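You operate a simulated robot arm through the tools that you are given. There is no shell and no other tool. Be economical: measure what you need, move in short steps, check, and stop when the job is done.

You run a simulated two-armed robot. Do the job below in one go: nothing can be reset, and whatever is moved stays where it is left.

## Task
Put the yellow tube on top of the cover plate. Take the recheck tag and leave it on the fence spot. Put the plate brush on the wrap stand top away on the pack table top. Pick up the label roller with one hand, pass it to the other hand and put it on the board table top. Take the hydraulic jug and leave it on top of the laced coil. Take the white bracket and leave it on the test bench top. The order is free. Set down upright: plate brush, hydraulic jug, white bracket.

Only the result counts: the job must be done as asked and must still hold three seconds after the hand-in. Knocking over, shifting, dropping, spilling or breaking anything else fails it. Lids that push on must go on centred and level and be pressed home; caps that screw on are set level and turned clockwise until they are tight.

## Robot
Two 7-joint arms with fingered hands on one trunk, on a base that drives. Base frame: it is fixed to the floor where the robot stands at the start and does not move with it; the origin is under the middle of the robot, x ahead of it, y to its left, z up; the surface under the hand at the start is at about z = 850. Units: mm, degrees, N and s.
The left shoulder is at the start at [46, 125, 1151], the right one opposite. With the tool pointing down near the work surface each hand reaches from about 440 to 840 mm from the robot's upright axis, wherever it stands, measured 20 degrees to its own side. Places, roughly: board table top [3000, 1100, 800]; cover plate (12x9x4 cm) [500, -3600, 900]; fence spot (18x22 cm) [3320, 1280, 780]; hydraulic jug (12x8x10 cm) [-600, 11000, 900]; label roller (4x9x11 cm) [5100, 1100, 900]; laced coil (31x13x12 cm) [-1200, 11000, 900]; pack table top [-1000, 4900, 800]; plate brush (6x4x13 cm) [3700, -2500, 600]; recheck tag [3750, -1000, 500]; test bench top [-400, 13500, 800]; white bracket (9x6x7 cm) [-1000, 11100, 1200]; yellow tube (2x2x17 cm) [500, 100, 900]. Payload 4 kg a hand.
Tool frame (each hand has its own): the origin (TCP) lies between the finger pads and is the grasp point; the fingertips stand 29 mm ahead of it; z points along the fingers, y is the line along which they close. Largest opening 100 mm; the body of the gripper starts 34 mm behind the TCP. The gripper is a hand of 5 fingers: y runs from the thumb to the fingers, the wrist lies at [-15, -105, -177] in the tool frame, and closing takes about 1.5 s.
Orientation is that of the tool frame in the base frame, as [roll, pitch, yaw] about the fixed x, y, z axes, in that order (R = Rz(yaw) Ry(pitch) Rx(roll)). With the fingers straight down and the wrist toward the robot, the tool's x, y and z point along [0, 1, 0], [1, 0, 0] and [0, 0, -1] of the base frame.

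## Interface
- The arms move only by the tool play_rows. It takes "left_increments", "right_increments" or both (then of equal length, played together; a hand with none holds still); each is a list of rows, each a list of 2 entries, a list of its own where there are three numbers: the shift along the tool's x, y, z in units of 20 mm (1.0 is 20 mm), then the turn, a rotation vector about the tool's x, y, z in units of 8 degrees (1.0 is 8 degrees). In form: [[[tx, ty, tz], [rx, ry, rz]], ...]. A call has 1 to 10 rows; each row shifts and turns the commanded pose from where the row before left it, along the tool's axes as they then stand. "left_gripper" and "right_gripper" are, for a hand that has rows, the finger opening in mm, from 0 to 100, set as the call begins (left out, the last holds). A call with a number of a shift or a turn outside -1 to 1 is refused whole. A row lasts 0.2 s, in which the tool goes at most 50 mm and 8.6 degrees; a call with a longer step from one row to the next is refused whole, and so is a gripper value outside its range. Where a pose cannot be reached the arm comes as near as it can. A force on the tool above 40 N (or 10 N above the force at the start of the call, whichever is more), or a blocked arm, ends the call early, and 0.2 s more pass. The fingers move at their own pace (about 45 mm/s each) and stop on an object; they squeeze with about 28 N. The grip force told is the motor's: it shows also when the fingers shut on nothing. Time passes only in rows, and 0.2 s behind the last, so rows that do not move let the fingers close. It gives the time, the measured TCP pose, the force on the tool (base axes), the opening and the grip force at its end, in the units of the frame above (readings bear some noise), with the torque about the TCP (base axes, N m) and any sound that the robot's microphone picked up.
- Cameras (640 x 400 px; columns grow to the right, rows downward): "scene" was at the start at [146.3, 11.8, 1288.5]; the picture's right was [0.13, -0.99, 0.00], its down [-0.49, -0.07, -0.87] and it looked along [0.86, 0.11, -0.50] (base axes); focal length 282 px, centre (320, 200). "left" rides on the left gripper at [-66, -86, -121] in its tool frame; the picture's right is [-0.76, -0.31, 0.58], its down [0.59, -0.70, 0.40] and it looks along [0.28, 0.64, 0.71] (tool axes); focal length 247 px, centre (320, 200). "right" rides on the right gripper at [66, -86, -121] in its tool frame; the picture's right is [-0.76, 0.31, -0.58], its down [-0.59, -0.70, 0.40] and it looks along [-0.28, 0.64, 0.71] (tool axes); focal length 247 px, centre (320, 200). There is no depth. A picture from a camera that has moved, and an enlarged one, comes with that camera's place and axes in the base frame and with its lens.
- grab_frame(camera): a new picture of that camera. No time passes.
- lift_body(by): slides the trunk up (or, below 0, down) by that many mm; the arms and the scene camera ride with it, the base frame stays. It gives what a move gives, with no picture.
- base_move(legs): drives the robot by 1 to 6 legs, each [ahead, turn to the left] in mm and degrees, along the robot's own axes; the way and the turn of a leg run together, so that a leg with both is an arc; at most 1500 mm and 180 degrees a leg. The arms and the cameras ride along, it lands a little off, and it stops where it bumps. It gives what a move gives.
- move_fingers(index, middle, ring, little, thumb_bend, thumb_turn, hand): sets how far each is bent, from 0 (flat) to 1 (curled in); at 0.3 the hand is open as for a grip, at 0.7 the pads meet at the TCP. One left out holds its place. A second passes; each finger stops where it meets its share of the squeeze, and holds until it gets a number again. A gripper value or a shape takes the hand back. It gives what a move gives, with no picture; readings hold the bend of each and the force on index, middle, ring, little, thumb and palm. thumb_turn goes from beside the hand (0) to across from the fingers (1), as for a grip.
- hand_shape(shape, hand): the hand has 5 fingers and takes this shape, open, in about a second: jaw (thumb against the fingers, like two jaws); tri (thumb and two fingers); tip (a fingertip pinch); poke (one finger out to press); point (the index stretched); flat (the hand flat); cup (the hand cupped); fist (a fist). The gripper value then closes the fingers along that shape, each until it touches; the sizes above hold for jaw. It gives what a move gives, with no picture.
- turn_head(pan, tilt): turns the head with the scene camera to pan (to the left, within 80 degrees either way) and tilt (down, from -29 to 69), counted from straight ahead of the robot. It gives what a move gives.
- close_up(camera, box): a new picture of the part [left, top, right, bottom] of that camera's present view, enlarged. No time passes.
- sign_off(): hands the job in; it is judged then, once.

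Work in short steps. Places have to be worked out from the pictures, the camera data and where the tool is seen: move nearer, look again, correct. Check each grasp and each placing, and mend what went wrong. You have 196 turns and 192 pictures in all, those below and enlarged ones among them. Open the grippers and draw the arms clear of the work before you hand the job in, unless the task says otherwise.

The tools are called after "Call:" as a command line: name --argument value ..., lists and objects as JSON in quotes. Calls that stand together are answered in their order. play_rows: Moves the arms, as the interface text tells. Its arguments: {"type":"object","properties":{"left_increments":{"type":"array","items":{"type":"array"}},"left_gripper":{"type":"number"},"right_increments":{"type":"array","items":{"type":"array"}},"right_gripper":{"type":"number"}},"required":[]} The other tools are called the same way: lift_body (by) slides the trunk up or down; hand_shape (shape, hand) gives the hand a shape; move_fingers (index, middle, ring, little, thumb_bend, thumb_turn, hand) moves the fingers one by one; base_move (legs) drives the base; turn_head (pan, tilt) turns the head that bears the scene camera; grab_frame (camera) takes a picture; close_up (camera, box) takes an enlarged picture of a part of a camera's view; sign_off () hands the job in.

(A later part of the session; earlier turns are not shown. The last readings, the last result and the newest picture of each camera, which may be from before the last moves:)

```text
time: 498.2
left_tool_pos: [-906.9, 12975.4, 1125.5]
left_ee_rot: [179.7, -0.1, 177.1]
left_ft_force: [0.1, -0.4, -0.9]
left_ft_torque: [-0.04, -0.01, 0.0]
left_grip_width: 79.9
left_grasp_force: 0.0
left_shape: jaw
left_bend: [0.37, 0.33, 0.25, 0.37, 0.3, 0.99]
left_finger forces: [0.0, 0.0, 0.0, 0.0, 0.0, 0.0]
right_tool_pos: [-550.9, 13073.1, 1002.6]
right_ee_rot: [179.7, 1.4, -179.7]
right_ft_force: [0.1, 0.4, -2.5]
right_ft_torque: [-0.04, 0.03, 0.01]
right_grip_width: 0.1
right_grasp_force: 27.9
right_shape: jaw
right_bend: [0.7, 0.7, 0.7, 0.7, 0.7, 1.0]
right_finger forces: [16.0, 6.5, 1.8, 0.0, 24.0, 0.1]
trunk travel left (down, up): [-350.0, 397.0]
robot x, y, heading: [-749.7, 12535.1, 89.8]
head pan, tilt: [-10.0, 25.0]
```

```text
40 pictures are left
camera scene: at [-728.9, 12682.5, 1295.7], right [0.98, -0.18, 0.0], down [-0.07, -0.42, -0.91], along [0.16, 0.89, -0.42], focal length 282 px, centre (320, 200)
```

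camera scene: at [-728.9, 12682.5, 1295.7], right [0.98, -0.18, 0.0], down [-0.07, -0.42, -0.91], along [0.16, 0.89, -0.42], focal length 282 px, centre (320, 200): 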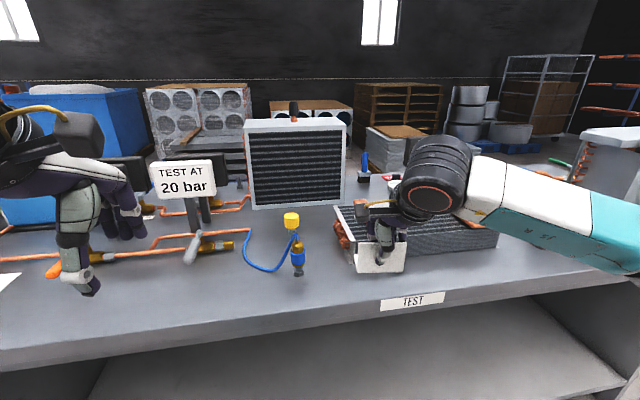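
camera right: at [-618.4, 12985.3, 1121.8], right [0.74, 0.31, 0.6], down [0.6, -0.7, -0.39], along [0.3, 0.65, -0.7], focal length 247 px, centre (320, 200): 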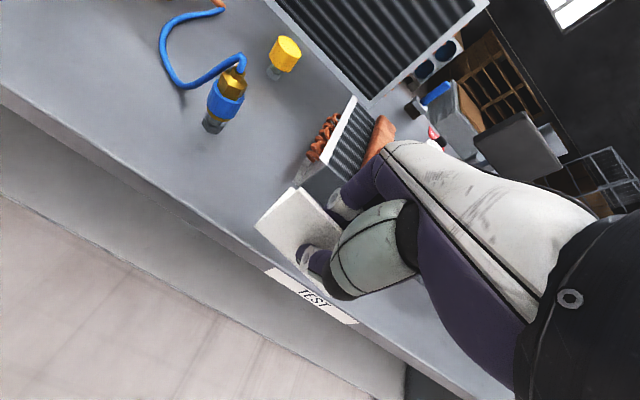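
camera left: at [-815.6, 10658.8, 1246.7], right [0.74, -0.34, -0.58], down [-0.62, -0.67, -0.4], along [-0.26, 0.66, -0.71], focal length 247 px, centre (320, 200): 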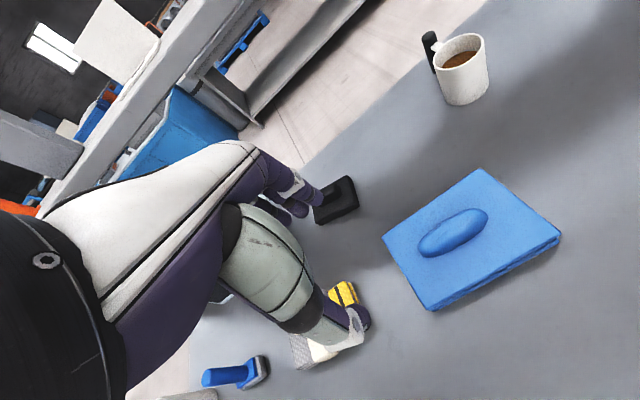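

The strip before the radiator is rather narrow; the free area left of the valve (around [−880, 13180]) is roomier. I'll turn the base 30° left so the right hand comes over it.

Call:
base_move --legs '[[0, 30]]'

Call:
play_rows --right_increments '[[[0, 1, 0.5], [0, 0, 0]], [[0, 1, 0.5], [0, 0, 0]], [[0, 1, 0.5], [0, 0, 0]], [[0, 1, 0.5], [0, 0, 0]], [[0, 0, 0.5], [0, 0, 0]]]'

Call:
turn_head --pan -20 --tilt 35

Call:
grab_frame --camera "scene"

Call:
grab_frame --camera "right"

```text
time: 500.1
left_tool_pos: [-1107.7, 12831.5, 1126.6]
left_ee_rot: [179.7, -0.2, -152.4]
left_ft_force: [0.2, -0.2, 0.6]
left_ft_torque: [-0.01, 0.0, 0.01]
left_grip_width: 80.1
left_grasp_force: 0.1
left_shape: jaw
left_bend: [0.37, 0.33, 0.25, 0.37, 0.3, 0.99]
left_finger forces: [0.0, 0.0, 0.1, 0.1, 0.1, 0.0]
right_tool_pos: [-852.1, 13095.9, 1005.2]
right_ee_rot: [179.8, 1.5, -149.2]
right_ft_force: [-0.7, 0.8, -2.6]
right_ft_torque: [-0.03, -0.02, 0.0]
right_grip_width: 0.0
right_grasp_force: 28.1
right_shape: jaw
right_bend: [0.7, 0.7, 0.7, 0.7, 0.7, 1.0]
right_finger forces: [15.8, 6.3, 1.9, 0.1, 23.9, 0.1]
trunk travel left (down, up): [-350.0, 397.0]
robot x, y, heading: [-743.2, 12533.2, 120.5]
head pan, tilt: [-10.0, 25.0]
```

```text
time: 501.3
left_tool_pos: [-1107.7, 12831.7, 1127.0]
left_ee_rot: [179.7, -0.3, -152.5]
left_ft_force: [0.0, -0.1, -0.4]
left_ft_torque: [0.0, -0.02, 0.01]
left_grip_width: 80.0
left_grasp_force: 0.1
left_shape: jaw
left_bend: [0.37, 0.33, 0.25, 0.37, 0.3, 0.99]
left_finger forces: [0.0, 0.1, 0.0, 0.1, 0.0, 0.1]
right_tool_pos: [-889.9, 13165.4, 957.3]
right_ee_rot: [179.7, 1.4, -149.2]
right_ft_force: [-0.3, 0.5, -2.3]
right_ft_torque: [-0.01, 0.0, -0.02]
right_grip_width: 0.0
right_grasp_force: 28.1
right_shape: jaw
right_bend: [0.7, 0.7, 0.7, 0.7, 0.7, 1.0]
right_finger forces: [16.1, 6.2, 1.9, 0.0, 24.0, 0.0]
trunk travel left (down, up): [-350.0, 397.0]
robot x, y, heading: [-744.7, 12534.0, 120.3]
head pan, tilt: [-10.0, 25.0]
```

```text
time: 502.0
left_tool_pos: [-1106.8, 12831.8, 1126.6]
left_ee_rot: [179.7, -0.2, -152.5]
left_ft_force: [-0.1, -0.6, 0.1]
left_ft_torque: [0.0, -0.02, 0.02]
left_grip_width: 79.9
left_grasp_force: 0.1
left_shape: jaw
left_bend: [0.37, 0.33, 0.25, 0.37, 0.3, 0.99]
left_finger forces: [0.1, 0.1, 0.0, 0.0, 0.0, 0.1]
right_tool_pos: [-889.5, 13165.1, 957.3]
right_ee_rot: [179.8, 1.4, -149.2]
right_ft_force: [0.0, 0.1, -1.2]
right_ft_torque: [-0.03, 0.01, 0.05]
right_grip_width: 0.0
right_grasp_force: 28.0
right_shape: jaw
right_bend: [0.7, 0.7, 0.7, 0.7, 0.7, 1.0]
right_finger forces: [16.0, 6.2, 1.7, 0.1, 23.9, 0.0]
trunk travel left (down, up): [-350.0, 397.0]
robot x, y, heading: [-743.2, 12534.8, 120.6]
head pan, tilt: [-20.0, 35.0]
```

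```text
39 pictures are left
camera scene: at [-790.6, 12669.0, 1280.2], right [0.98, 0.18, 0.0], down [0.1, -0.56, -0.82], along [-0.15, 0.81, -0.57], focal length 282 px, centre (320, 200)
```

scene: 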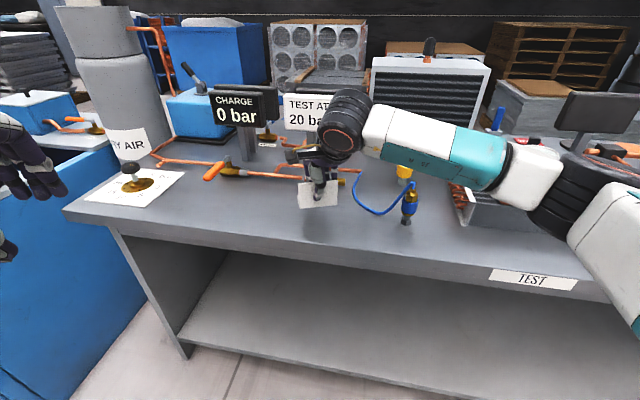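

```text
38 pictures are left
camera right: at [-904.4, 13055.1, 1075.2], right [0.48, 0.64, 0.6], down [0.87, -0.3, -0.39], along [-0.07, 0.71, -0.7], focal length 247 px, centre (320, 200)
```

right: 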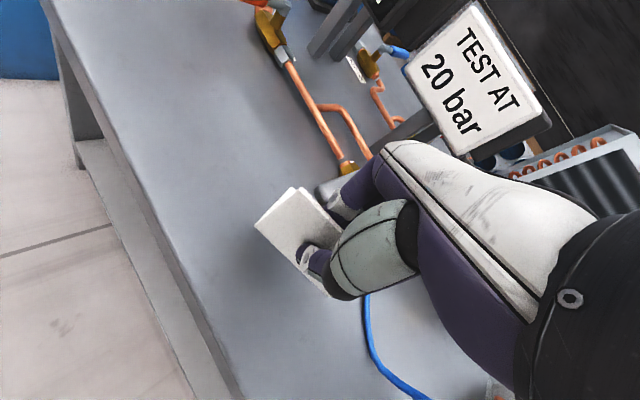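

The spot beneath is clear (the pipes lie at y > 13350). Lowering to contact.

Call:
play_rows --right_increments '[[[0, 0, 0.8], [0, 0, 0]], [[0, 0, 0.8], [0, 0, 0]], [[0, 0, 0.3], [0, 0, 0]], [[0, 0, 0.15], [0, 0, 0]], [[0, 0, 0.15], [0, 0, 0]], [[0, 0, 0.15], [0, 0, 0]], [[0, 0, 0], [0, 0, 0]]]'

Call:
play_rows --right_increments '[[[0, 0, 0.1], [0, 0, 0]], [[0, 0, 0.1], [0, 0, 0]], [[0, 0, 0.1], [0, 0, 0]], [[0, 0, 0.1], [0, 0, 0]], [[0, 0, 0], [0, 0, 0]]]'

```text
time: 503.6
left_tool_pos: [-1107.7, 12832.3, 1126.2]
left_ee_rot: [179.7, -0.1, -152.4]
left_ft_force: [0.5, -0.9, 0.0]
left_ft_torque: [0.0, -0.02, 0.0]
left_grip_width: 79.6
left_grasp_force: 0.0
left_shape: jaw
left_bend: [0.37, 0.33, 0.25, 0.37, 0.3, 0.99]
left_finger forces: [0.0, 0.0, 0.0, 0.1, 0.0, 0.0]
right_tool_pos: [-889.7, 13165.4, 907.9]
right_ee_rot: [179.7, 1.4, -149.2]
right_ft_force: [0.0, -0.2, -1.2]
right_ft_torque: [-0.02, -0.01, -0.03]
right_grip_width: 0.0
right_grasp_force: 27.6
right_shape: jaw
right_bend: [0.7, 0.7, 0.7, 0.7, 0.7, 1.0]
right_finger forces: [16.0, 6.3, 1.7, 0.1, 23.9, 0.1]
trunk travel left (down, up): [-350.0, 397.0]
robot x, y, heading: [-746.2, 12528.9, 120.5]
head pan, tilt: [-20.0, 35.0]
```

```text
time: 504.8
left_tool_pos: [-1107.5, 12831.3, 1126.0]
left_ee_rot: [179.8, -0.2, -152.4]
left_ft_force: [0.6, 0.7, 0.1]
left_ft_torque: [0.01, -0.01, -0.02]
left_grip_width: 80.1
left_grasp_force: 0.0
left_shape: jaw
left_bend: [0.37, 0.33, 0.25, 0.37, 0.3, 0.99]
left_finger forces: [0.1, 0.1, 0.1, 0.0, 0.0, 0.0]
right_tool_pos: [-889.8, 13165.9, 900.0]
right_ee_rot: [179.5, 1.4, -149.2]
right_ft_force: [-0.2, 0.4, 1.0]
right_ft_torque: [0.03, 0.02, 0.02]
right_grip_width: 0.0
right_grasp_force: 28.3
right_shape: jaw
right_bend: [0.7, 0.7, 0.7, 0.7, 0.7, 1.0]
right_finger forces: [15.9, 6.4, 1.8, 0.1, 24.3, 0.0]
trunk travel left (down, up): [-350.0, 397.0]
robot x, y, heading: [-746.6, 12534.5, 120.6]
head pan, tilt: [-20.0, 35.0]
```

First contact. One more 2 mm to seat it, then open and rise.

Call:
play_rows --right_increments '[[[0, 0, 0.07], [0, 0, 0]], [[0, 0, 0.05], [0, 0, 0]], [[0, 0, 0], [0, 0, 0]]]'

Call:
play_rows --right_increments '[[[0, 0, 0], [0, 0, 0]], [[0, 0, 0], [0, 0, 0]], [[0, 0, 0], [0, 0, 0]], [[0, 0, 0], [0, 0, 0]], [[0, 0, -0.3], [0, 0, 0]], [[0, 0, -0.8], [0, 0, 0]], [[0, 0, -1], [0, 0, 0]], [[0, 0, -1], [0, 0, 0]], [[0, 0, -1], [0, 0, 0]], [[0, 0, -1], [0, 0, 0]]]' --right_gripper 60

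Call:
close_up --camera "scene" --box '[230, 120, 430, 260]'

```text
time: 505.6
left_tool_pos: [-1107.7, 12830.4, 1127.5]
left_ee_rot: [179.7, -0.2, -152.4]
left_ft_force: [0.3, -0.5, 0.0]
left_ft_torque: [-0.01, -0.03, -0.02]
left_grip_width: 79.9
left_grasp_force: 0.1
left_shape: jaw
left_bend: [0.37, 0.33, 0.25, 0.37, 0.3, 0.99]
left_finger forces: [0.0, 0.0, 0.0, 0.0, 0.1, 0.0]
right_tool_pos: [-889.3, 13165.2, 898.4]
right_ee_rot: [179.6, 1.4, -149.2]
right_ft_force: [0.5, -0.3, 8.9]
right_ft_torque: [0.0, 0.02, -0.01]
right_grip_width: 0.0
right_grasp_force: 28.4
right_shape: jaw
right_bend: [0.7, 0.7, 0.7, 0.7, 0.71, 1.0]
right_finger forces: [16.4, 7.4, 2.0, 0.0, 26.6, 0.0]
trunk travel left (down, up): [-350.0, 397.0]
robot x, y, heading: [-742.7, 12533.6, 120.6]
head pan, tilt: [-20.0, 35.0]
```

```text
time: 507.8
left_tool_pos: [-1108.5, 12831.7, 1126.3]
left_ee_rot: [179.7, -0.1, -152.4]
left_ft_force: [-0.1, 0.0, -0.1]
left_ft_torque: [-0.02, -0.02, 0.02]
left_grip_width: 79.9
left_grasp_force: 0.0
left_shape: jaw
left_bend: [0.37, 0.33, 0.25, 0.37, 0.3, 0.99]
left_finger forces: [0.0, 0.0, 0.0, 0.0, 0.0, 0.0]
right_tool_pos: [-892.1, 13164.9, 1003.8]
right_ee_rot: [179.8, 1.5, -149.2]
right_ft_force: [0.3, -0.1, -0.2]
right_ft_torque: [0.02, 0.02, -0.01]
right_grip_width: 60.0
right_grasp_force: 0.0
right_shape: jaw
right_bend: [0.4, 0.39, 0.73, 0.45, 0.3, 1.0]
right_finger forces: [0.0, 0.0, 0.1, 0.1, 0.0, 0.0]
trunk travel left (down, up): [-350.0, 397.0]
robot x, y, heading: [-745.2, 12529.9, 120.4]
head pan, tilt: [-20.0, 35.0]
```

```text
2.86 times, centred on (330, 190) of scene
camera zoom: at [-790.6, 12668.6, 1280.2], right [0.98, 0.18, 0.0], down [0.1, -0.56, -0.82], along [-0.15, 0.81, -0.57], focal length 806 px, centre (291, 229)
```

zoom: 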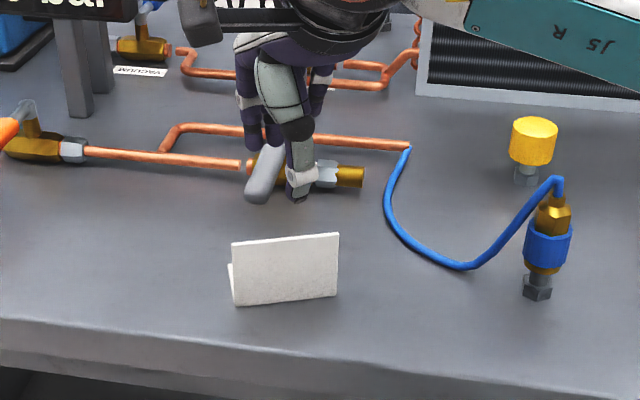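

The bracket stands upright on the test bench. Now the roller: I'll retrace the route, first around the left end of the jug's table.

Call:
play_rows --right_increments '[[[0, -1, -1], [0, 0, 0]], [[0, -1, -1], [0, 0, 0]], [[0, -1, -1], [0, 0, 0]], [[0, -1, -1], [0, 0, 0]], [[0, -1, -1], [0, 0, 0]]]' --right_gripper 100

Call:
base_move --legs '[[-150, 0], [0, 59.5], [1270, 0], [0, 90], [1300, 0], [1200, 0]]'

```text
time: 509.0
left_tool_pos: [-1107.7, 12829.6, 1127.6]
left_ee_rot: [179.6, -0.2, -152.5]
left_ft_force: [-0.1, -0.2, 0.1]
left_ft_torque: [0.02, -0.01, 0.03]
left_grip_width: 79.9
left_grasp_force: 0.1
left_shape: jaw
left_bend: [0.37, 0.33, 0.25, 0.37, 0.3, 0.99]
left_finger forces: [0.0, 0.0, 0.1, 0.0, 0.0, 0.0]
right_tool_pos: [-840.5, 13077.3, 1101.2]
right_ee_rot: [179.7, 1.5, -149.2]
right_ft_force: [0.6, 0.2, 0.5]
right_ft_torque: [0.0, -0.01, -0.01]
right_grip_width: 99.7
right_grasp_force: 0.1
right_shape: jaw
right_bend: [0.3, 0.3, 0.3, 0.3, 0.3, 0.98]
right_finger forces: [0.0, 0.1, 0.1, 0.0, 0.0, 0.0]
trunk travel left (down, up): [-350.0, 397.0]
robot x, y, heading: [-748.5, 12531.8, 120.6]
head pan, tilt: [-20.0, 35.0]
```

```text
time: 521.3
left_tool_pos: [-2094.2, 11986.6, 1126.8]
left_ee_rot: [179.7, -0.3, -44.1]
left_ft_force: [0.2, 0.8, -0.2]
left_ft_torque: [0.01, -0.02, 0.0]
left_grip_width: 79.8
left_grasp_force: 0.0
left_shape: jaw
left_bend: [0.37, 0.33, 0.25, 0.37, 0.3, 0.99]
left_finger forces: [0.1, 0.1, 0.0, 0.1, 0.1, 0.0]
right_tool_pos: [-2411.8, 12162.5, 1099.4]
right_ee_rot: [179.6, 1.4, -41.1]
right_ft_force: [0.4, 0.6, -1.3]
right_ft_torque: [0.0, 0.02, -0.02]
right_grip_width: 100.0
right_grasp_force: 0.0
right_shape: jaw
right_bend: [0.3, 0.3, 0.3, 0.3, 0.3, 0.98]
right_finger forces: [0.0, 0.0, 0.0, 0.0, 0.1, 0.0]
trunk travel left (down, up): [-350.0, 397.0]
robot x, y, heading: [-1925.4, 12425.5, -131.6]
head pan, tilt: [-20.0, 35.0]
stopped in leg 4: the robot was blocked; the commanded pose is now the measured one
```

The turn was blocked partway. I'll look to the right side to see what is in the way.

Call:
turn_head --pan -75 --tilt 35

Call:
grab_frame --camera "scene"

Call:
turn_head --pan -15 --tilt 35

Call:
grab_frame --camera "scene"

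```text
time: 522.6
left_tool_pos: [-2094.6, 11987.2, 1127.1]
left_ee_rot: [179.8, -0.4, -44.0]
left_ft_force: [-0.6, 0.6, 0.3]
left_ft_torque: [0.05, 0.0, 0.0]
left_grip_width: 79.9
left_grasp_force: 0.0
left_shape: jaw
left_bend: [0.37, 0.33, 0.25, 0.37, 0.3, 0.99]
left_finger forces: [0.0, 0.0, 0.1, 0.1, 0.1, 0.1]
right_tool_pos: [-2413.0, 12164.2, 1100.7]
right_ee_rot: [179.6, 1.5, -41.1]
right_ft_force: [0.6, 0.1, -0.5]
right_ft_torque: [0.01, 0.03, 0.01]
right_grip_width: 100.0
right_grasp_force: 0.0
right_shape: jaw
right_bend: [0.3, 0.3, 0.3, 0.3, 0.3, 0.98]
right_finger forces: [0.0, 0.0, 0.0, 0.0, 0.0, 0.0]
trunk travel left (down, up): [-350.0, 397.0]
robot x, y, heading: [-1922.2, 12423.2, -131.6]
head pan, tilt: [-75.0, 35.0]
```

```text
36 pictures are left
camera scene: at [-2042.0, 12421.7, 1280.2], right [0.45, 0.89, 0.0], down [0.51, -0.26, -0.82], along [-0.73, 0.37, -0.57], focal length 282 px, centre (320, 200)
```

scene: 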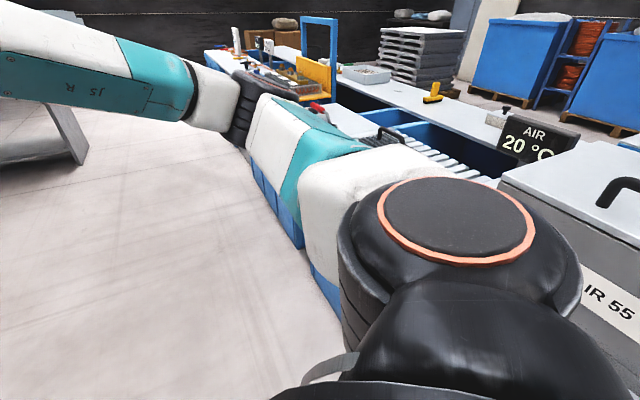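

```text
time: 523.9
left_tool_pos: [-2094.3, 11987.0, 1126.2]
left_ee_rot: [179.8, -0.3, -44.1]
left_ft_force: [0.2, -0.1, 0.2]
left_ft_torque: [-0.01, -0.03, 0.02]
left_grip_width: 80.0
left_grasp_force: 0.1
left_shape: jaw
left_bend: [0.37, 0.33, 0.25, 0.37, 0.3, 0.99]
left_finger forces: [0.0, 0.1, 0.1, 0.0, 0.1, 0.0]
right_tool_pos: [-2413.1, 12162.7, 1100.7]
right_ee_rot: [179.6, 1.5, -41.1]
right_ft_force: [-0.1, -0.3, -0.3]
right_ft_torque: [0.02, 0.02, -0.02]
right_grip_width: 100.0
right_grasp_force: 0.0
right_shape: jaw
right_bend: [0.3, 0.3, 0.3, 0.3, 0.3, 0.98]
right_finger forces: [0.1, 0.0, 0.1, 0.0, 0.1, 0.0]
trunk travel left (down, up): [-350.0, 397.0]
robot x, y, heading: [-1923.5, 12425.2, -131.6]
head pan, tilt: [-15.0, 35.0]
```

```text
35 pictures are left
camera scene: at [-2036.9, 12333.8, 1280.2], right [-0.55, 0.84, 0.0], down [0.48, 0.31, -0.82], along [-0.68, -0.45, -0.57], focal length 282 px, centre (320, 200)
```

scene: 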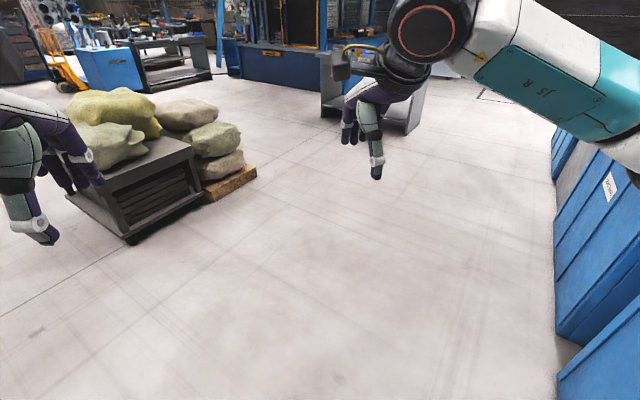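

The right upper arm rests against a case on the blue counter. I'll drive forward away from it, then finish the turn and go down the aisle.

Call:
base_move --legs '[[260, 0], [0, 45.6], [1200, 0], [1150, 0], [0, 45], [1050, 0]]'

Call:
turn_head --pan -60 --tilt 20

Call:
grab_frame --camera "scene"

```text
time: 546.3
left_tool_pos: [-626.7, 9042.5, 1126.9]
left_ee_rot: [179.8, -0.3, 47.8]
left_ft_force: [0.3, -0.5, -0.2]
left_ft_torque: [0.01, 0.0, -0.01]
left_grip_width: 80.1
left_grasp_force: 0.2
left_shape: jaw
left_bend: [0.37, 0.33, 0.25, 0.37, 0.3, 0.99]
left_finger forces: [0.1, 0.0, 0.1, 0.0, 0.0, 0.0]
right_tool_pos: [-791.6, 8717.5, 1098.2]
right_ee_rot: [179.6, 1.4, 51.0]
right_ft_force: [-0.2, -0.1, -0.6]
right_ft_torque: [0.01, 0.03, 0.0]
right_grip_width: 99.9
right_grasp_force: 0.1
right_shape: jaw
right_bend: [0.3, 0.3, 0.3, 0.3, 0.3, 0.98]
right_finger forces: [0.0, 0.1, 0.0, 0.0, 0.0, 0.0]
trunk travel left (down, up): [-350.0, 397.0]
robot x, y, heading: [-1067.3, 9197.8, -39.8]
head pan, tilt: [-15.0, 35.0]
```

```text
time: 547.4
left_tool_pos: [-626.9, 9042.9, 1126.8]
left_ee_rot: [179.8, -0.3, 47.9]
left_ft_force: [-0.4, -0.4, 0.3]
left_ft_torque: [0.01, 0.0, -0.01]
left_grip_width: 80.1
left_grasp_force: 0.0
left_shape: jaw
left_bend: [0.37, 0.33, 0.25, 0.37, 0.3, 0.99]
left_finger forces: [0.0, 0.1, 0.1, 0.0, 0.0, 0.0]
right_tool_pos: [-790.4, 8716.8, 1100.9]
right_ee_rot: [179.5, 1.4, 50.8]
right_ft_force: [-0.4, -0.7, -0.1]
right_ft_torque: [0.0, -0.02, -0.01]
right_grip_width: 100.0
right_grasp_force: 0.0
right_shape: jaw
right_bend: [0.3, 0.3, 0.3, 0.3, 0.3, 0.98]
right_finger forces: [0.1, 0.1, 0.0, 0.0, 0.0, 0.1]
trunk travel left (down, up): [-350.0, 397.0]
robot x, y, heading: [-1070.4, 9194.8, -39.7]
head pan, tilt: [-60.0, 20.0]
```

```text
34 pictures are left
camera scene: at [-1042.8, 9068.2, 1304.0], right [-0.99, 0.17, 0.0], down [0.06, 0.34, -0.94], along [-0.16, -0.93, -0.34], focal length 282 px, centre (320, 200)
```

scene: 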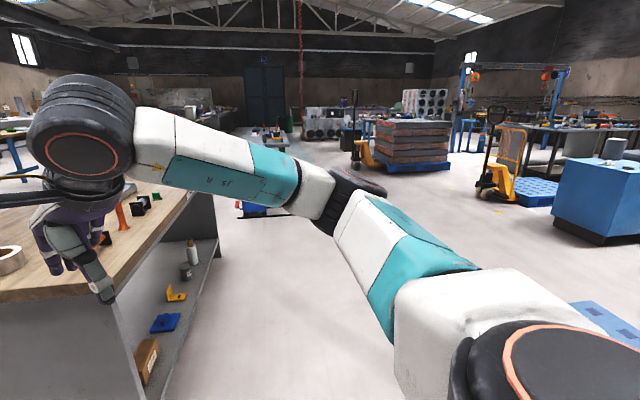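

The way down x ≈ −1070 is clear between the pallet and the wooden cabinet. Driving down, then left around the pack table as before.

Call:
base_move --legs '[[0, -50.3], [1500, 0], [1300, 0], [0, -90], [700, 0], [0, 90]]'

Call:
turn_head --pan 10 --tilt 20

Call:
grab_frame --camera "scene"

```text
time: 574.9
left_tool_pos: [-1562.4, 5928.9, 1127.3]
left_ee_rot: [179.7, -0.3, 3.0]
left_ft_force: [-1.3, 0.3, -0.1]
left_ft_torque: [0.02, 0.01, -0.01]
left_grip_width: 80.1
left_grasp_force: 0.1
left_shape: jaw
left_bend: [0.37, 0.33, 0.25, 0.37, 0.3, 0.99]
left_finger forces: [0.1, 0.0, 0.1, 0.1, 0.1, 0.0]
right_tool_pos: [-1909.0, 5815.2, 1099.6]
right_ee_rot: [179.5, 1.5, 6.1]
right_ft_force: [0.7, -0.8, 0.7]
right_ft_torque: [0.0, 0.01, 0.0]
right_grip_width: 100.1
right_grasp_force: 0.0
right_shape: jaw
right_bend: [0.3, 0.3, 0.3, 0.3, 0.3, 0.98]
right_finger forces: [0.0, 0.0, 0.1, 0.0, 0.1, 0.1]
trunk travel left (down, up): [-350.0, 397.0]
robot x, y, heading: [-1766.5, 6351.5, -84.6]
head pan, tilt: [-60.0, 20.0]
```

```text
time: 576.3
left_tool_pos: [-1564.4, 5930.1, 1126.7]
left_ee_rot: [179.8, -0.3, 2.9]
left_ft_force: [0.3, 0.4, 0.6]
left_ft_torque: [0.0, -0.02, -0.02]
left_grip_width: 80.1
left_grasp_force: 0.1
left_shape: jaw
left_bend: [0.37, 0.33, 0.25, 0.37, 0.3, 0.99]
left_finger forces: [0.0, 0.0, 0.0, 0.1, 0.0, 0.0]
right_tool_pos: [-1908.7, 5815.7, 1101.0]
right_ee_rot: [179.6, 1.5, 6.1]
right_ft_force: [-0.3, 0.7, -0.1]
right_ft_torque: [0.04, -0.01, 0.0]
right_grip_width: 99.8
right_grasp_force: 0.1
right_shape: jaw
right_bend: [0.3, 0.3, 0.3, 0.3, 0.3, 0.98]
right_finger forces: [0.0, 0.0, 0.0, 0.0, 0.1, 0.0]
trunk travel left (down, up): [-350.0, 397.0]
robot x, y, heading: [-1764.9, 6352.1, -84.8]
head pan, tilt: [10.0, 20.0]
```

```text
33 pictures are left
camera scene: at [-1739.7, 6205.5, 1304.1], right [-0.96, -0.27, 0.0], down [-0.09, 0.33, -0.94], along [0.25, -0.91, -0.34], focal length 282 px, centre (320, 200)
```

scene: 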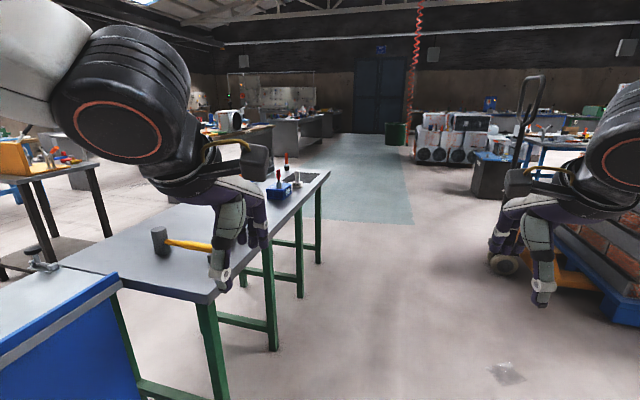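

Clear along x ≈ −1765. Driving down past the pack table and diagonally toward [−530, 1020].

Call:
base_move --legs '[[0, -5.2], [1500, 0], [1100, 0], [0, 24], [1500, 0], [1500, 0]]'

Call:
turn_head --pan 60 --tilt 18

Call:
grab_frame --camera "scene"

```text
time: 604.6
left_tool_pos: [-281.8, 699.9, 1126.2]
left_ee_rot: [179.8, -0.3, 20.7]
left_ft_force: [0.4, -0.4, 0.3]
left_ft_torque: [0.02, -0.01, -0.01]
left_grip_width: 80.0
left_grasp_force: 0.1
left_shape: jaw
left_bend: [0.37, 0.33, 0.25, 0.37, 0.3, 0.99]
left_finger forces: [0.1, 0.0, 0.1, 0.0, 0.0, 0.1]
right_tool_pos: [-577.4, 486.1, 1099.9]
right_ee_rot: [179.5, 1.5, 23.8]
right_ft_force: [0.6, -0.5, -0.1]
right_ft_torque: [0.01, 0.0, 0.02]
right_grip_width: 99.9
right_grasp_force: 0.0
right_shape: jaw
right_bend: [0.3, 0.3, 0.3, 0.3, 0.3, 0.98]
right_finger forces: [0.1, 0.1, 0.1, 0.1, 0.0, 0.0]
trunk travel left (down, up): [-350.0, 397.0]
robot x, y, heading: [-604.9, 1039.4, -67.3]
head pan, tilt: [10.0, 20.0]
```

```text
time: 605.8
left_tool_pos: [-281.5, 700.7, 1125.9]
left_ee_rot: [179.9, -0.4, 20.7]
left_ft_force: [-0.3, -0.2, 0.4]
left_ft_torque: [-0.01, -0.05, 0.01]
left_grip_width: 79.8
left_grasp_force: 0.0
left_shape: jaw
left_bend: [0.37, 0.33, 0.25, 0.37, 0.3, 0.99]
left_finger forces: [0.1, 0.1, 0.0, 0.0, 0.0, 0.0]
right_tool_pos: [-577.3, 487.6, 1099.8]
right_ee_rot: [179.7, 1.5, 23.8]
right_ft_force: [-0.5, 0.6, 0.3]
right_ft_torque: [0.01, 0.03, -0.04]
right_grip_width: 99.7
right_grasp_force: 0.1
right_shape: jaw
right_bend: [0.3, 0.3, 0.3, 0.3, 0.3, 0.98]
right_finger forces: [0.0, 0.0, 0.0, 0.1, 0.0, 0.0]
trunk travel left (down, up): [-350.0, 397.0]
robot x, y, heading: [-605.8, 1038.4, -67.1]
head pan, tilt: [60.0, 18.0]
```

```text
32 pictures are left
camera scene: at [-492.1, 976.7, 1307.3], right [-0.12, -0.99, 0.0], down [-0.31, 0.04, -0.95], along [0.94, -0.11, -0.31], focal length 282 px, centre (320, 200)
```

scene: 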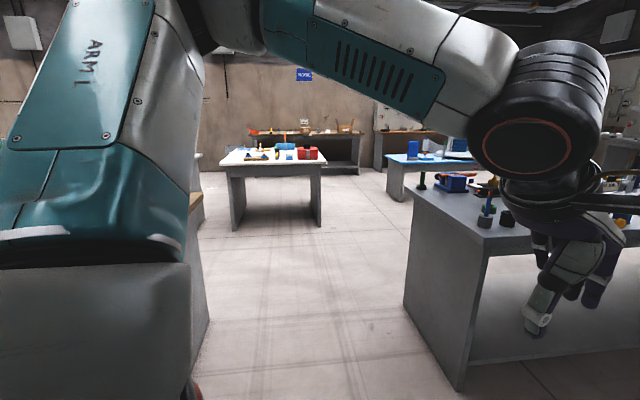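

The corridor toward +x is clear. Driving through it and down to the y ≈ 80 lane before the board table.

Call:
base_move --legs '[[0, 58.6], [1500, 0], [780, 0], [0, -35], [898, 0], [0, 43.5]]'

Call:
turn_head --pan 15 --tilt 15

Call:
grab_frame --camera "scene"

```text
time: 627.6
left_tool_pos: [2724.1, 236.4, 1125.6]
left_ee_rot: [179.8, -0.3, 86.8]
left_ft_force: [1.1, -0.4, -0.3]
left_ft_torque: [-0.04, 0.02, 0.0]
left_grip_width: 80.5
left_grasp_force: 0.0
left_shape: jaw
left_bend: [0.37, 0.33, 0.25, 0.37, 0.3, 0.99]
left_finger forces: [0.0, 0.0, 0.0, 0.1, 0.0, 0.0]
right_tool_pos: [2797.8, -121.4, 1099.3]
right_ee_rot: [179.7, 1.5, 89.8]
right_ft_force: [0.3, 0.2, -0.9]
right_ft_torque: [-0.01, 0.02, 0.01]
right_grip_width: 100.0
right_grasp_force: 0.1
right_shape: jaw
right_bend: [0.3, 0.3, 0.3, 0.3, 0.3, 0.98]
right_finger forces: [0.0, 0.1, 0.1, 0.1, 0.0, 0.0]
trunk travel left (down, up): [-350.0, 397.0]
robot x, y, heading: [2279.6, 76.4, -0.8]
head pan, tilt: [60.0, 18.0]
```

```text
time: 628.7
left_tool_pos: [2723.5, 235.7, 1127.3]
left_ee_rot: [179.8, -0.3, 86.8]
left_ft_force: [-0.7, -0.8, -1.0]
left_ft_torque: [-0.04, -0.01, 0.0]
left_grip_width: 80.1
left_grasp_force: 0.0
left_shape: jaw
left_bend: [0.37, 0.33, 0.25, 0.37, 0.3, 0.99]
left_finger forces: [0.0, 0.1, 0.0, 0.1, 0.1, 0.1]
right_tool_pos: [2798.3, -121.0, 1100.4]
right_ee_rot: [179.6, 1.5, 89.7]
right_ft_force: [-0.4, 0.0, -0.4]
right_ft_torque: [0.02, 0.04, 0.0]
right_grip_width: 99.9
right_grasp_force: 0.1
right_shape: jaw
right_bend: [0.3, 0.3, 0.3, 0.3, 0.3, 0.98]
right_finger forces: [0.1, 0.1, 0.0, 0.1, 0.0, 0.0]
trunk travel left (down, up): [-350.0, 397.0]
robot x, y, heading: [2279.1, 76.7, -0.9]
head pan, tilt: [15.0, 15.0]
```

```text
31 pictures are left
camera scene: at [2427.1, 98.8, 1312.2], right [0.25, -0.97, 0.0], down [-0.25, -0.06, -0.97], along [0.94, 0.24, -0.26], focal length 282 px, centre (320, 200)
```

scene: 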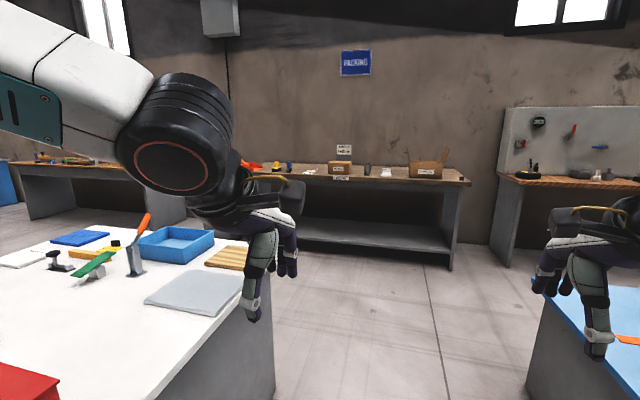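

The wooden bench by the wall holds the roller near its left part. I'll drive to about [4400, 910] and face it.

Call:
base_move --legs '[[0, 1], [1500, 0], [600, 0], [0, 90], [850, 0], [0, -90]]'

Call:
turn_head --pan 10 --tilt 25

Call:
grab_frame --camera "scene"

```text
time: 651.5
left_tool_pos: [4794.8, 1167.5, 1126.4]
left_ee_rot: [179.7, -0.2, 92.3]
left_ft_force: [-0.7, -0.5, 0.6]
left_ft_torque: [0.0, 0.0, -0.01]
left_grip_width: 79.7
left_grasp_force: 0.1
left_shape: jaw
left_bend: [0.37, 0.33, 0.25, 0.37, 0.3, 0.99]
left_finger forces: [0.0, 0.1, 0.0, 0.0, 0.1, 0.0]
right_tool_pos: [4903.7, 819.9, 1099.5]
right_ee_rot: [179.5, 1.5, 95.4]
right_ft_force: [-0.3, 1.1, 0.7]
right_ft_torque: [-0.05, 0.0, -0.02]
right_grip_width: 99.8
right_grasp_force: 0.0
right_shape: jaw
right_bend: [0.3, 0.3, 0.3, 0.3, 0.3, 0.98]
right_finger forces: [0.1, 0.1, 0.0, 0.0, 0.1, 0.0]
trunk travel left (down, up): [-350.0, 397.0]
robot x, y, heading: [4367.5, 964.6, 4.8]
head pan, tilt: [15.0, 15.0]
```

```text
time: 652.2
left_tool_pos: [4793.5, 1166.9, 1126.4]
left_ee_rot: [179.8, -0.3, 92.4]
left_ft_force: [0.0, -0.9, -0.7]
left_ft_torque: [-0.03, -0.01, 0.03]
left_grip_width: 79.9
left_grasp_force: 0.0
left_shape: jaw
left_bend: [0.37, 0.33, 0.25, 0.37, 0.3, 0.99]
left_finger forces: [0.0, 0.1, 0.0, 0.0, 0.0, 0.1]
right_tool_pos: [4903.7, 819.6, 1099.7]
right_ee_rot: [179.6, 1.4, 95.5]
right_ft_force: [-0.4, -1.7, 0.5]
right_ft_torque: [0.0, -0.01, 0.02]
right_grip_width: 100.1
right_grasp_force: 0.0
right_shape: jaw
right_bend: [0.3, 0.3, 0.3, 0.3, 0.3, 0.98]
right_finger forces: [0.1, 0.1, 0.0, 0.1, 0.0, 0.1]
trunk travel left (down, up): [-350.0, 397.0]
robot x, y, heading: [4367.2, 967.2, 5.1]
head pan, tilt: [10.0, 25.0]
```

```text
30 pictures are left
camera scene: at [4514.3, 994.6, 1296.0], right [0.26, -0.97, 0.0], down [-0.41, -0.11, -0.91], along [0.88, 0.23, -0.42], focal length 282 px, centre (320, 200)
```

scene: 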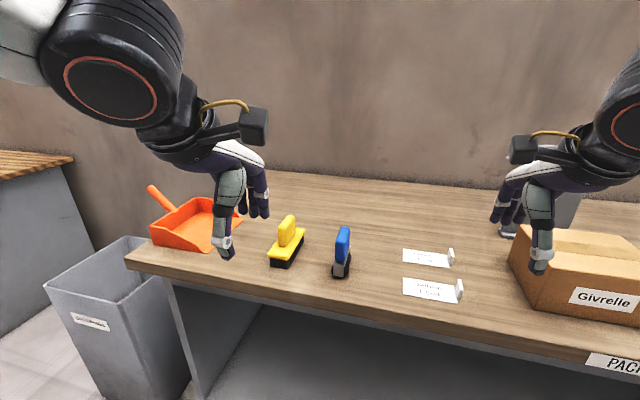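

The blue-handled item at about [5060, 1085] must be the label roller. I'll zoom in for its shape.

Call:
close_up --camera "scene" --box '[290, 210, 390, 290]'

Call:
grab_frame --camera "left"

```text
5.00 times, centred on (340, 250) of scene
camera zoom: at [4514.3, 994.6, 1296.0], right [0.26, -0.97, 0.0], down [-0.41, -0.11, -0.91], along [0.88, 0.23, -0.42], focal length 1410 px, centre (220, -50)
```

zoom: 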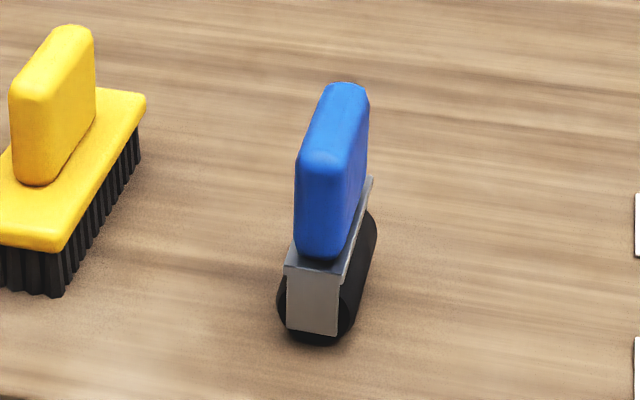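

```text
28 pictures are left
camera left: at [4711.0, 1097.4, 1246.6], right [-0.27, -0.77, -0.58], down [-0.73, 0.56, -0.4], along [0.63, 0.31, -0.71], focal length 247 px, centre (320, 200)
```

left: 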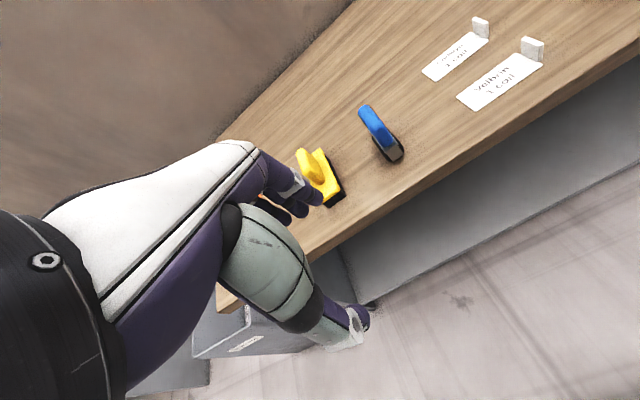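

The roller's blue handle is a narrow block (about 70 long in x, 22 wide in y, top centre [5071, 1085, 942]). I'll turn the left hand +90° so it closes along y, while driving 80 mm closer.

Call:
base_move --legs '[[80, -5]]'

Call:
play_rows --left_increments '[[[0, 0, 0], [0, 0, -1]], [[0, 0, 0], [0, 0, -1]], [[0, 0, 0], [0, 0, -1]], [[0, 0, 0], [0, 0, -1]], [[0, 0, 0], [0, 0, -1]], [[0, 0, 0], [0, 0, -1]], [[0, 0, 0], [0, 0, -1]], [[0, 0, 0], [0, 0, -1]], [[0, 0, 0], [0, 0, -1]], [[0, 0, 0], [0, 0, -1]]]' --right_increments '[[[0, -1, 0], [0, 0, 0]], [[0, -1, 0], [0, 0, 0]], [[0, -1, 0], [0, 0, 0]], [[0, -1, 0], [0, 0, 0]], [[0, -1, 0], [0, 0, 0]], [[0, -0.5, 0], [0, 0, 0]], [[0, 0, 0], [0, 0, 0]], [[0, 0, 0], [0, 0, 0]], [[0, 0, 0], [0, 0, 0]], [[0, 0, 0], [0, 0, 0]]]' --left_gripper 70

```text
time: 653.3
left_tool_pos: [4889.5, 1133.5, 1127.2]
left_ee_rot: [179.8, -0.2, 87.5]
left_ft_force: [0.2, -0.4, 0.7]
left_ft_torque: [0.02, 0.01, 0.0]
left_grip_width: 80.1
left_grasp_force: 0.1
left_shape: jaw
left_bend: [0.37, 0.33, 0.25, 0.37, 0.3, 0.99]
left_finger forces: [0.1, 0.2, 0.0, 0.1, 0.1, 0.0]
right_tool_pos: [4968.6, 778.2, 1099.7]
right_ee_rot: [179.6, 1.4, 90.6]
right_ft_force: [0.6, 0.5, 0.5]
right_ft_torque: [0.03, -0.03, 0.01]
right_grip_width: 99.8
right_grasp_force: 0.1
right_shape: jaw
right_bend: [0.3, 0.3, 0.3, 0.3, 0.3, 0.98]
right_finger forces: [0.0, 0.0, 0.1, 0.0, 0.0, 0.1]
trunk travel left (down, up): [-350.0, 397.0]
robot x, y, heading: [4448.1, 968.3, -0.2]
head pan, tilt: [10.0, 25.0]
```

```text
time: 655.5
left_tool_pos: [4889.3, 1134.3, 1125.1]
left_ee_rot: [179.7, 0.1, 167.6]
left_ft_force: [0.2, -0.2, -0.1]
left_ft_torque: [-0.01, -0.03, -0.02]
left_grip_width: 70.4
left_grasp_force: 0.1
left_shape: jaw
left_bend: [0.41, 0.35, 0.26, 0.4, 0.3, 0.99]
left_finger forces: [0.0, 0.0, 0.0, 0.0, 0.0, 0.0]
right_tool_pos: [4859.3, 777.1, 1101.5]
right_ee_rot: [179.6, 1.4, 90.5]
right_ft_force: [0.0, 0.3, 0.4]
right_ft_torque: [-0.03, 0.03, -0.01]
right_grip_width: 100.0
right_grasp_force: 0.0
right_shape: jaw
right_bend: [0.3, 0.3, 0.3, 0.3, 0.3, 0.98]
right_finger forces: [0.0, 0.0, 0.1, 0.0, 0.1, 0.0]
trunk travel left (down, up): [-350.0, 397.0]
robot x, y, heading: [4449.0, 968.5, 0.4]
head pan, tilt: [10.0, 25.0]
```

Turning the last 12° and moving over the handle, stopping above it for a check.

Call:
play_rows --left_increments '[[[0, 0, 0], [0, 0, -0.8]], [[0, 0, 0], [0, 0, -0.75]], [[-1, -0.3, 0.3], [0, 0, 0]], [[-1, -0.3, 0.6], [0, 0, 0]], [[-1, -0.3, 0.6], [0, 0, 0]], [[-1, -0.3, 0.6], [0, 0, 0]], [[-1, -0.3, 0.6], [0, 0, 0]], [[-1, -0.3, 0.6], [0, 0, 0]], [[-1, -0.3, 0.6], [0, 0, 0]], [[-1, -0.35, 0.6], [0, 0, 0]]]'

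Call:
play_rows --left_increments '[[[-1, 0, 0.6], [0, 0, 0]], [[-0.1, 0, 0.6], [0, 0, 0]], [[0, 0, 0], [0, 0, 0]]]'

Call:
close_up --camera "scene" --box '[260, 150, 460, 290]'

Call:
grab_frame --camera "left"

```text
time: 657.7
left_tool_pos: [4994.1, 1186.7, 1023.9]
left_ee_rot: [179.9, 0.3, 179.8]
left_ft_force: [0.6, -1.0, -0.9]
left_ft_torque: [-0.02, -0.05, -0.02]
left_grip_width: 70.4
left_grasp_force: 0.1
left_shape: jaw
left_bend: [0.41, 0.35, 0.26, 0.4, 0.3, 0.99]
left_finger forces: [0.0, 0.0, 0.1, 0.1, 0.1, 0.0]
left hand out of reach, approached as far as the arm can: row 1, 2, 3, 4, 5, 6, 7, 8, 9, 10
right_tool_pos: [4859.2, 777.5, 1100.2]
right_ee_rot: [179.6, 1.5, 90.5]
right_ft_force: [-0.4, 0.1, 0.2]
right_ft_torque: [-0.03, 0.06, -0.03]
right_grip_width: 99.8
right_grasp_force: 0.0
right_shape: jaw
right_bend: [0.3, 0.3, 0.3, 0.3, 0.3, 0.98]
right_finger forces: [0.0, 0.0, 0.1, 0.0, 0.0, 0.1]
trunk travel left (down, up): [-350.0, 397.0]
robot x, y, heading: [4448.7, 970.6, 0.0]
head pan, tilt: [10.0, 25.0]
```

```text
time: 658.5
left_tool_pos: [5005.8, 1199.6, 1004.8]
left_ee_rot: [179.8, 0.3, 179.8]
left_ft_force: [-0.4, -0.1, 0.4]
left_ft_torque: [0.01, 0.02, 0.01]
left_grip_width: 70.2
left_grasp_force: 0.1
left_shape: jaw
left_bend: [0.41, 0.35, 0.26, 0.4, 0.3, 0.99]
left_finger forces: [0.0, 0.0, 0.0, 0.0, 0.0, 0.1]
left hand out of reach, approached as far as the arm can: row 1
right_tool_pos: [4858.1, 777.8, 1099.3]
right_ee_rot: [179.6, 1.5, 90.5]
right_ft_force: [-0.4, 0.1, -0.2]
right_ft_torque: [0.04, 0.04, 0.02]
right_grip_width: 99.8
right_grasp_force: 0.1
right_shape: jaw
right_bend: [0.3, 0.3, 0.3, 0.3, 0.3, 0.98]
right_finger forces: [0.0, 0.0, 0.0, 0.0, 0.0, 0.0]
trunk travel left (down, up): [-350.0, 397.0]
robot x, y, heading: [4449.1, 969.3, -0.1]
head pan, tilt: [10.0, 25.0]
```

```text
2.86 times, centred on (360, 220) of scene
camera zoom: at [4595.6, 985.6, 1296.0], right [0.17, -0.98, 0.0], down [-0.42, -0.07, -0.91], along [0.89, 0.16, -0.42], focal length 806 px, centre (206, 143)
```

zoom: 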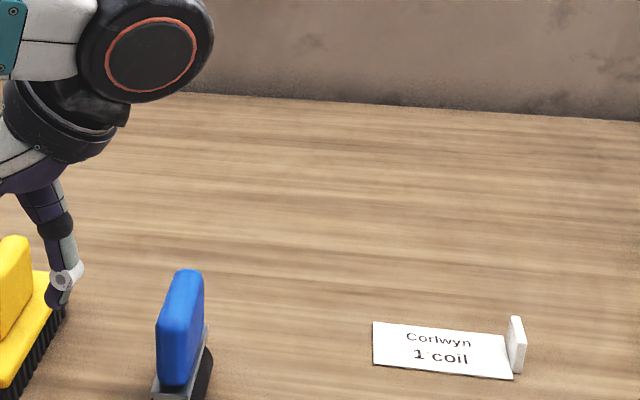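

```text
26 pictures are left
camera left: at [5070.7, 1113.2, 1124.6], right [0.76, -0.31, -0.57], down [-0.59, -0.7, -0.4], along [-0.28, 0.65, -0.71], focal length 247 px, centre (320, 200)
```

left: 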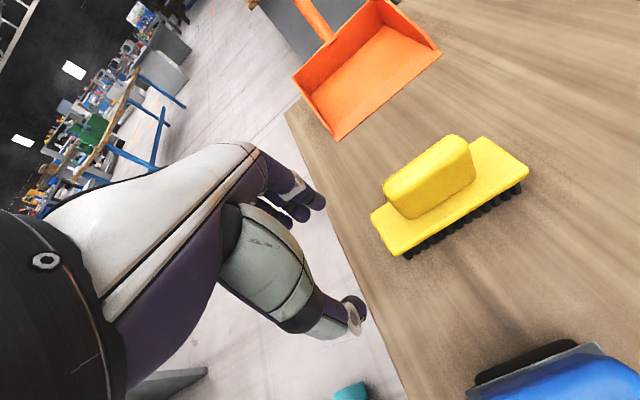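

The left arm cannot reach that pose with the roller so near the centreline. Turning the base 10° right brings the roller further to the left side of the robot; the hand stays above the handle's height.

Call:
base_move --legs '[[0, -10]]'

Call:
play_rows --left_increments '[[[0, 0, 0], [0, 0, 0]], [[0, 0, 0], [0, 0, 0]]]'

Call:
grab_frame --camera "left"

```text
time: 659.6
left_tool_pos: [5036.6, 1099.9, 1004.1]
left_ee_rot: [179.8, 0.2, 169.9]
left_ft_force: [0.6, -0.1, -0.2]
left_ft_torque: [0.04, 0.01, -0.02]
left_grip_width: 70.3
left_grasp_force: 0.1
left_shape: jaw
left_bend: [0.41, 0.35, 0.26, 0.4, 0.3, 0.99]
left_finger forces: [0.0, 0.0, 0.0, 0.0, 0.0, 0.0]
right_tool_pos: [4819.4, 709.2, 1099.9]
right_ee_rot: [179.6, 1.5, 80.6]
right_ft_force: [-0.1, 0.4, 0.0]
right_ft_torque: [-0.02, -0.03, 0.0]
right_grip_width: 99.9
right_grasp_force: 0.2
right_shape: jaw
right_bend: [0.3, 0.3, 0.3, 0.3, 0.3, 0.98]
right_finger forces: [0.0, 0.0, 0.0, 0.0, 0.0, 0.0]
trunk travel left (down, up): [-350.0, 397.0]
robot x, y, heading: [4446.0, 969.2, -10.1]
head pan, tilt: [10.0, 25.0]
```

```text
time: 660.2
left_tool_pos: [5037.4, 1099.4, 1004.0]
left_ee_rot: [179.9, 0.3, 170.0]
left_ft_force: [0.3, -0.6, -0.8]
left_ft_torque: [0.04, 0.0, 0.0]
left_grip_width: 70.4
left_grasp_force: 0.0
left_shape: jaw
left_bend: [0.41, 0.35, 0.26, 0.4, 0.3, 0.99]
left_finger forces: [0.0, 0.1, 0.1, 0.1, 0.1, 0.1]
right_tool_pos: [4820.7, 708.5, 1100.4]
right_ee_rot: [179.6, 1.5, 80.6]
right_ft_force: [0.2, 1.0, 0.5]
right_ft_torque: [-0.01, 0.0, -0.01]
right_grip_width: 100.1
right_grasp_force: 0.0
right_shape: jaw
right_bend: [0.3, 0.3, 0.3, 0.3, 0.3, 0.98]
right_finger forces: [0.1, 0.1, 0.0, 0.1, 0.0, 0.1]
trunk travel left (down, up): [-350.0, 397.0]
robot x, y, heading: [4449.0, 967.9, -10.0]
head pan, tilt: [10.0, 25.0]
```

```text
25 pictures are left
camera left: at [5086.4, 1003.3, 1124.8], right [0.69, -0.43, -0.57], down [-0.7, -0.59, -0.4], along [-0.16, 0.68, -0.71], focal length 247 px, centre (320, 200)
```

left: 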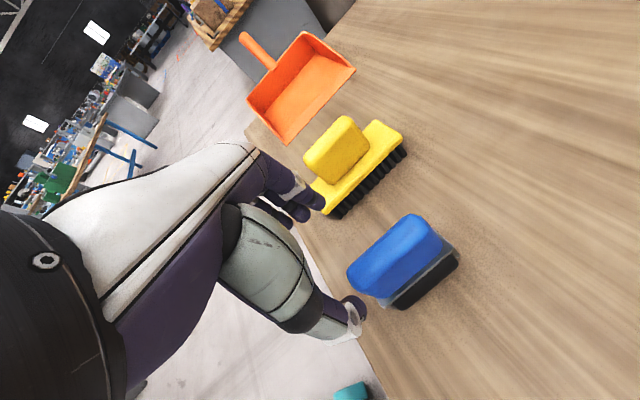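

The handle's centre is at about [5066, 1090]. I'll move the TCP to [5056, 1091], descend to z ≈ 922 and close.

Call:
play_rows --left_increments '[[[-0.5, -0.12, 0], [0, 0, 0]], [[-0.46, -0.12, 0.5], [0, 0, 0]], [[0, 0, 0.9], [0, 0, 0]], [[0, 0, 0.9], [0, 0, 0]], [[0, 0, 0.9], [0, 0, 0]], [[0, 0, 0.8], [0, 0, 0]], [[0, 0, 0], [0, 0, 0]]]'

Call:
grab_frame --camera "left"

```text
time: 661.8
left_tool_pos: [5035.5, 1122.0, 933.8]
left_ee_rot: [179.8, 0.3, 170.0]
left_ft_force: [-0.1, 1.2, 0.4]
left_ft_torque: [0.03, 0.02, 0.02]
left_grip_width: 70.6
left_grasp_force: 0.0
left_shape: jaw
left_bend: [0.41, 0.35, 0.26, 0.4, 0.3, 0.99]
left_finger forces: [0.6, 0.0, 0.0, 0.0, 0.0, 0.0]
left hand out of reach, approached as far as the arm can: row 1, 2, 3, 4, 5, 6
right_tool_pos: [4819.3, 708.9, 1099.9]
right_ee_rot: [179.6, 1.5, 80.6]
right_ft_force: [-0.4, -0.1, -0.7]
right_ft_torque: [-0.04, -0.02, -0.01]
right_grip_width: 100.0
right_grasp_force: 0.0
right_shape: jaw
right_bend: [0.3, 0.3, 0.3, 0.3, 0.3, 0.98]
right_finger forces: [0.1, 0.0, 0.1, 0.0, 0.0, 0.0]
trunk travel left (down, up): [-350.0, 397.0]
robot x, y, heading: [4448.8, 974.0, -9.9]
head pan, tilt: [10.0, 25.0]
```

```text
24 pictures are left
camera left: at [5085.7, 1026.2, 1054.1], right [0.69, -0.43, -0.57], down [-0.7, -0.59, -0.4], along [-0.16, 0.68, -0.71], focal length 247 px, centre (320, 200)
```

left: 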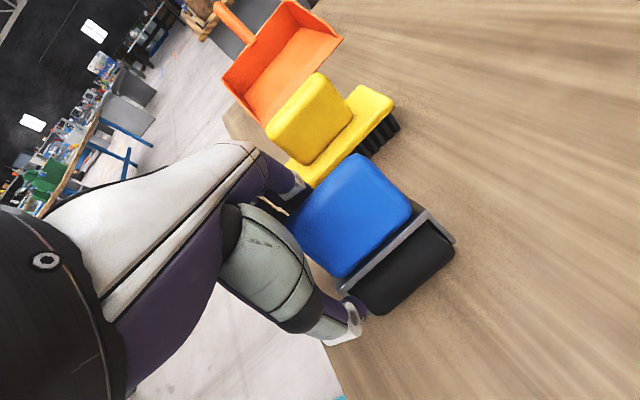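

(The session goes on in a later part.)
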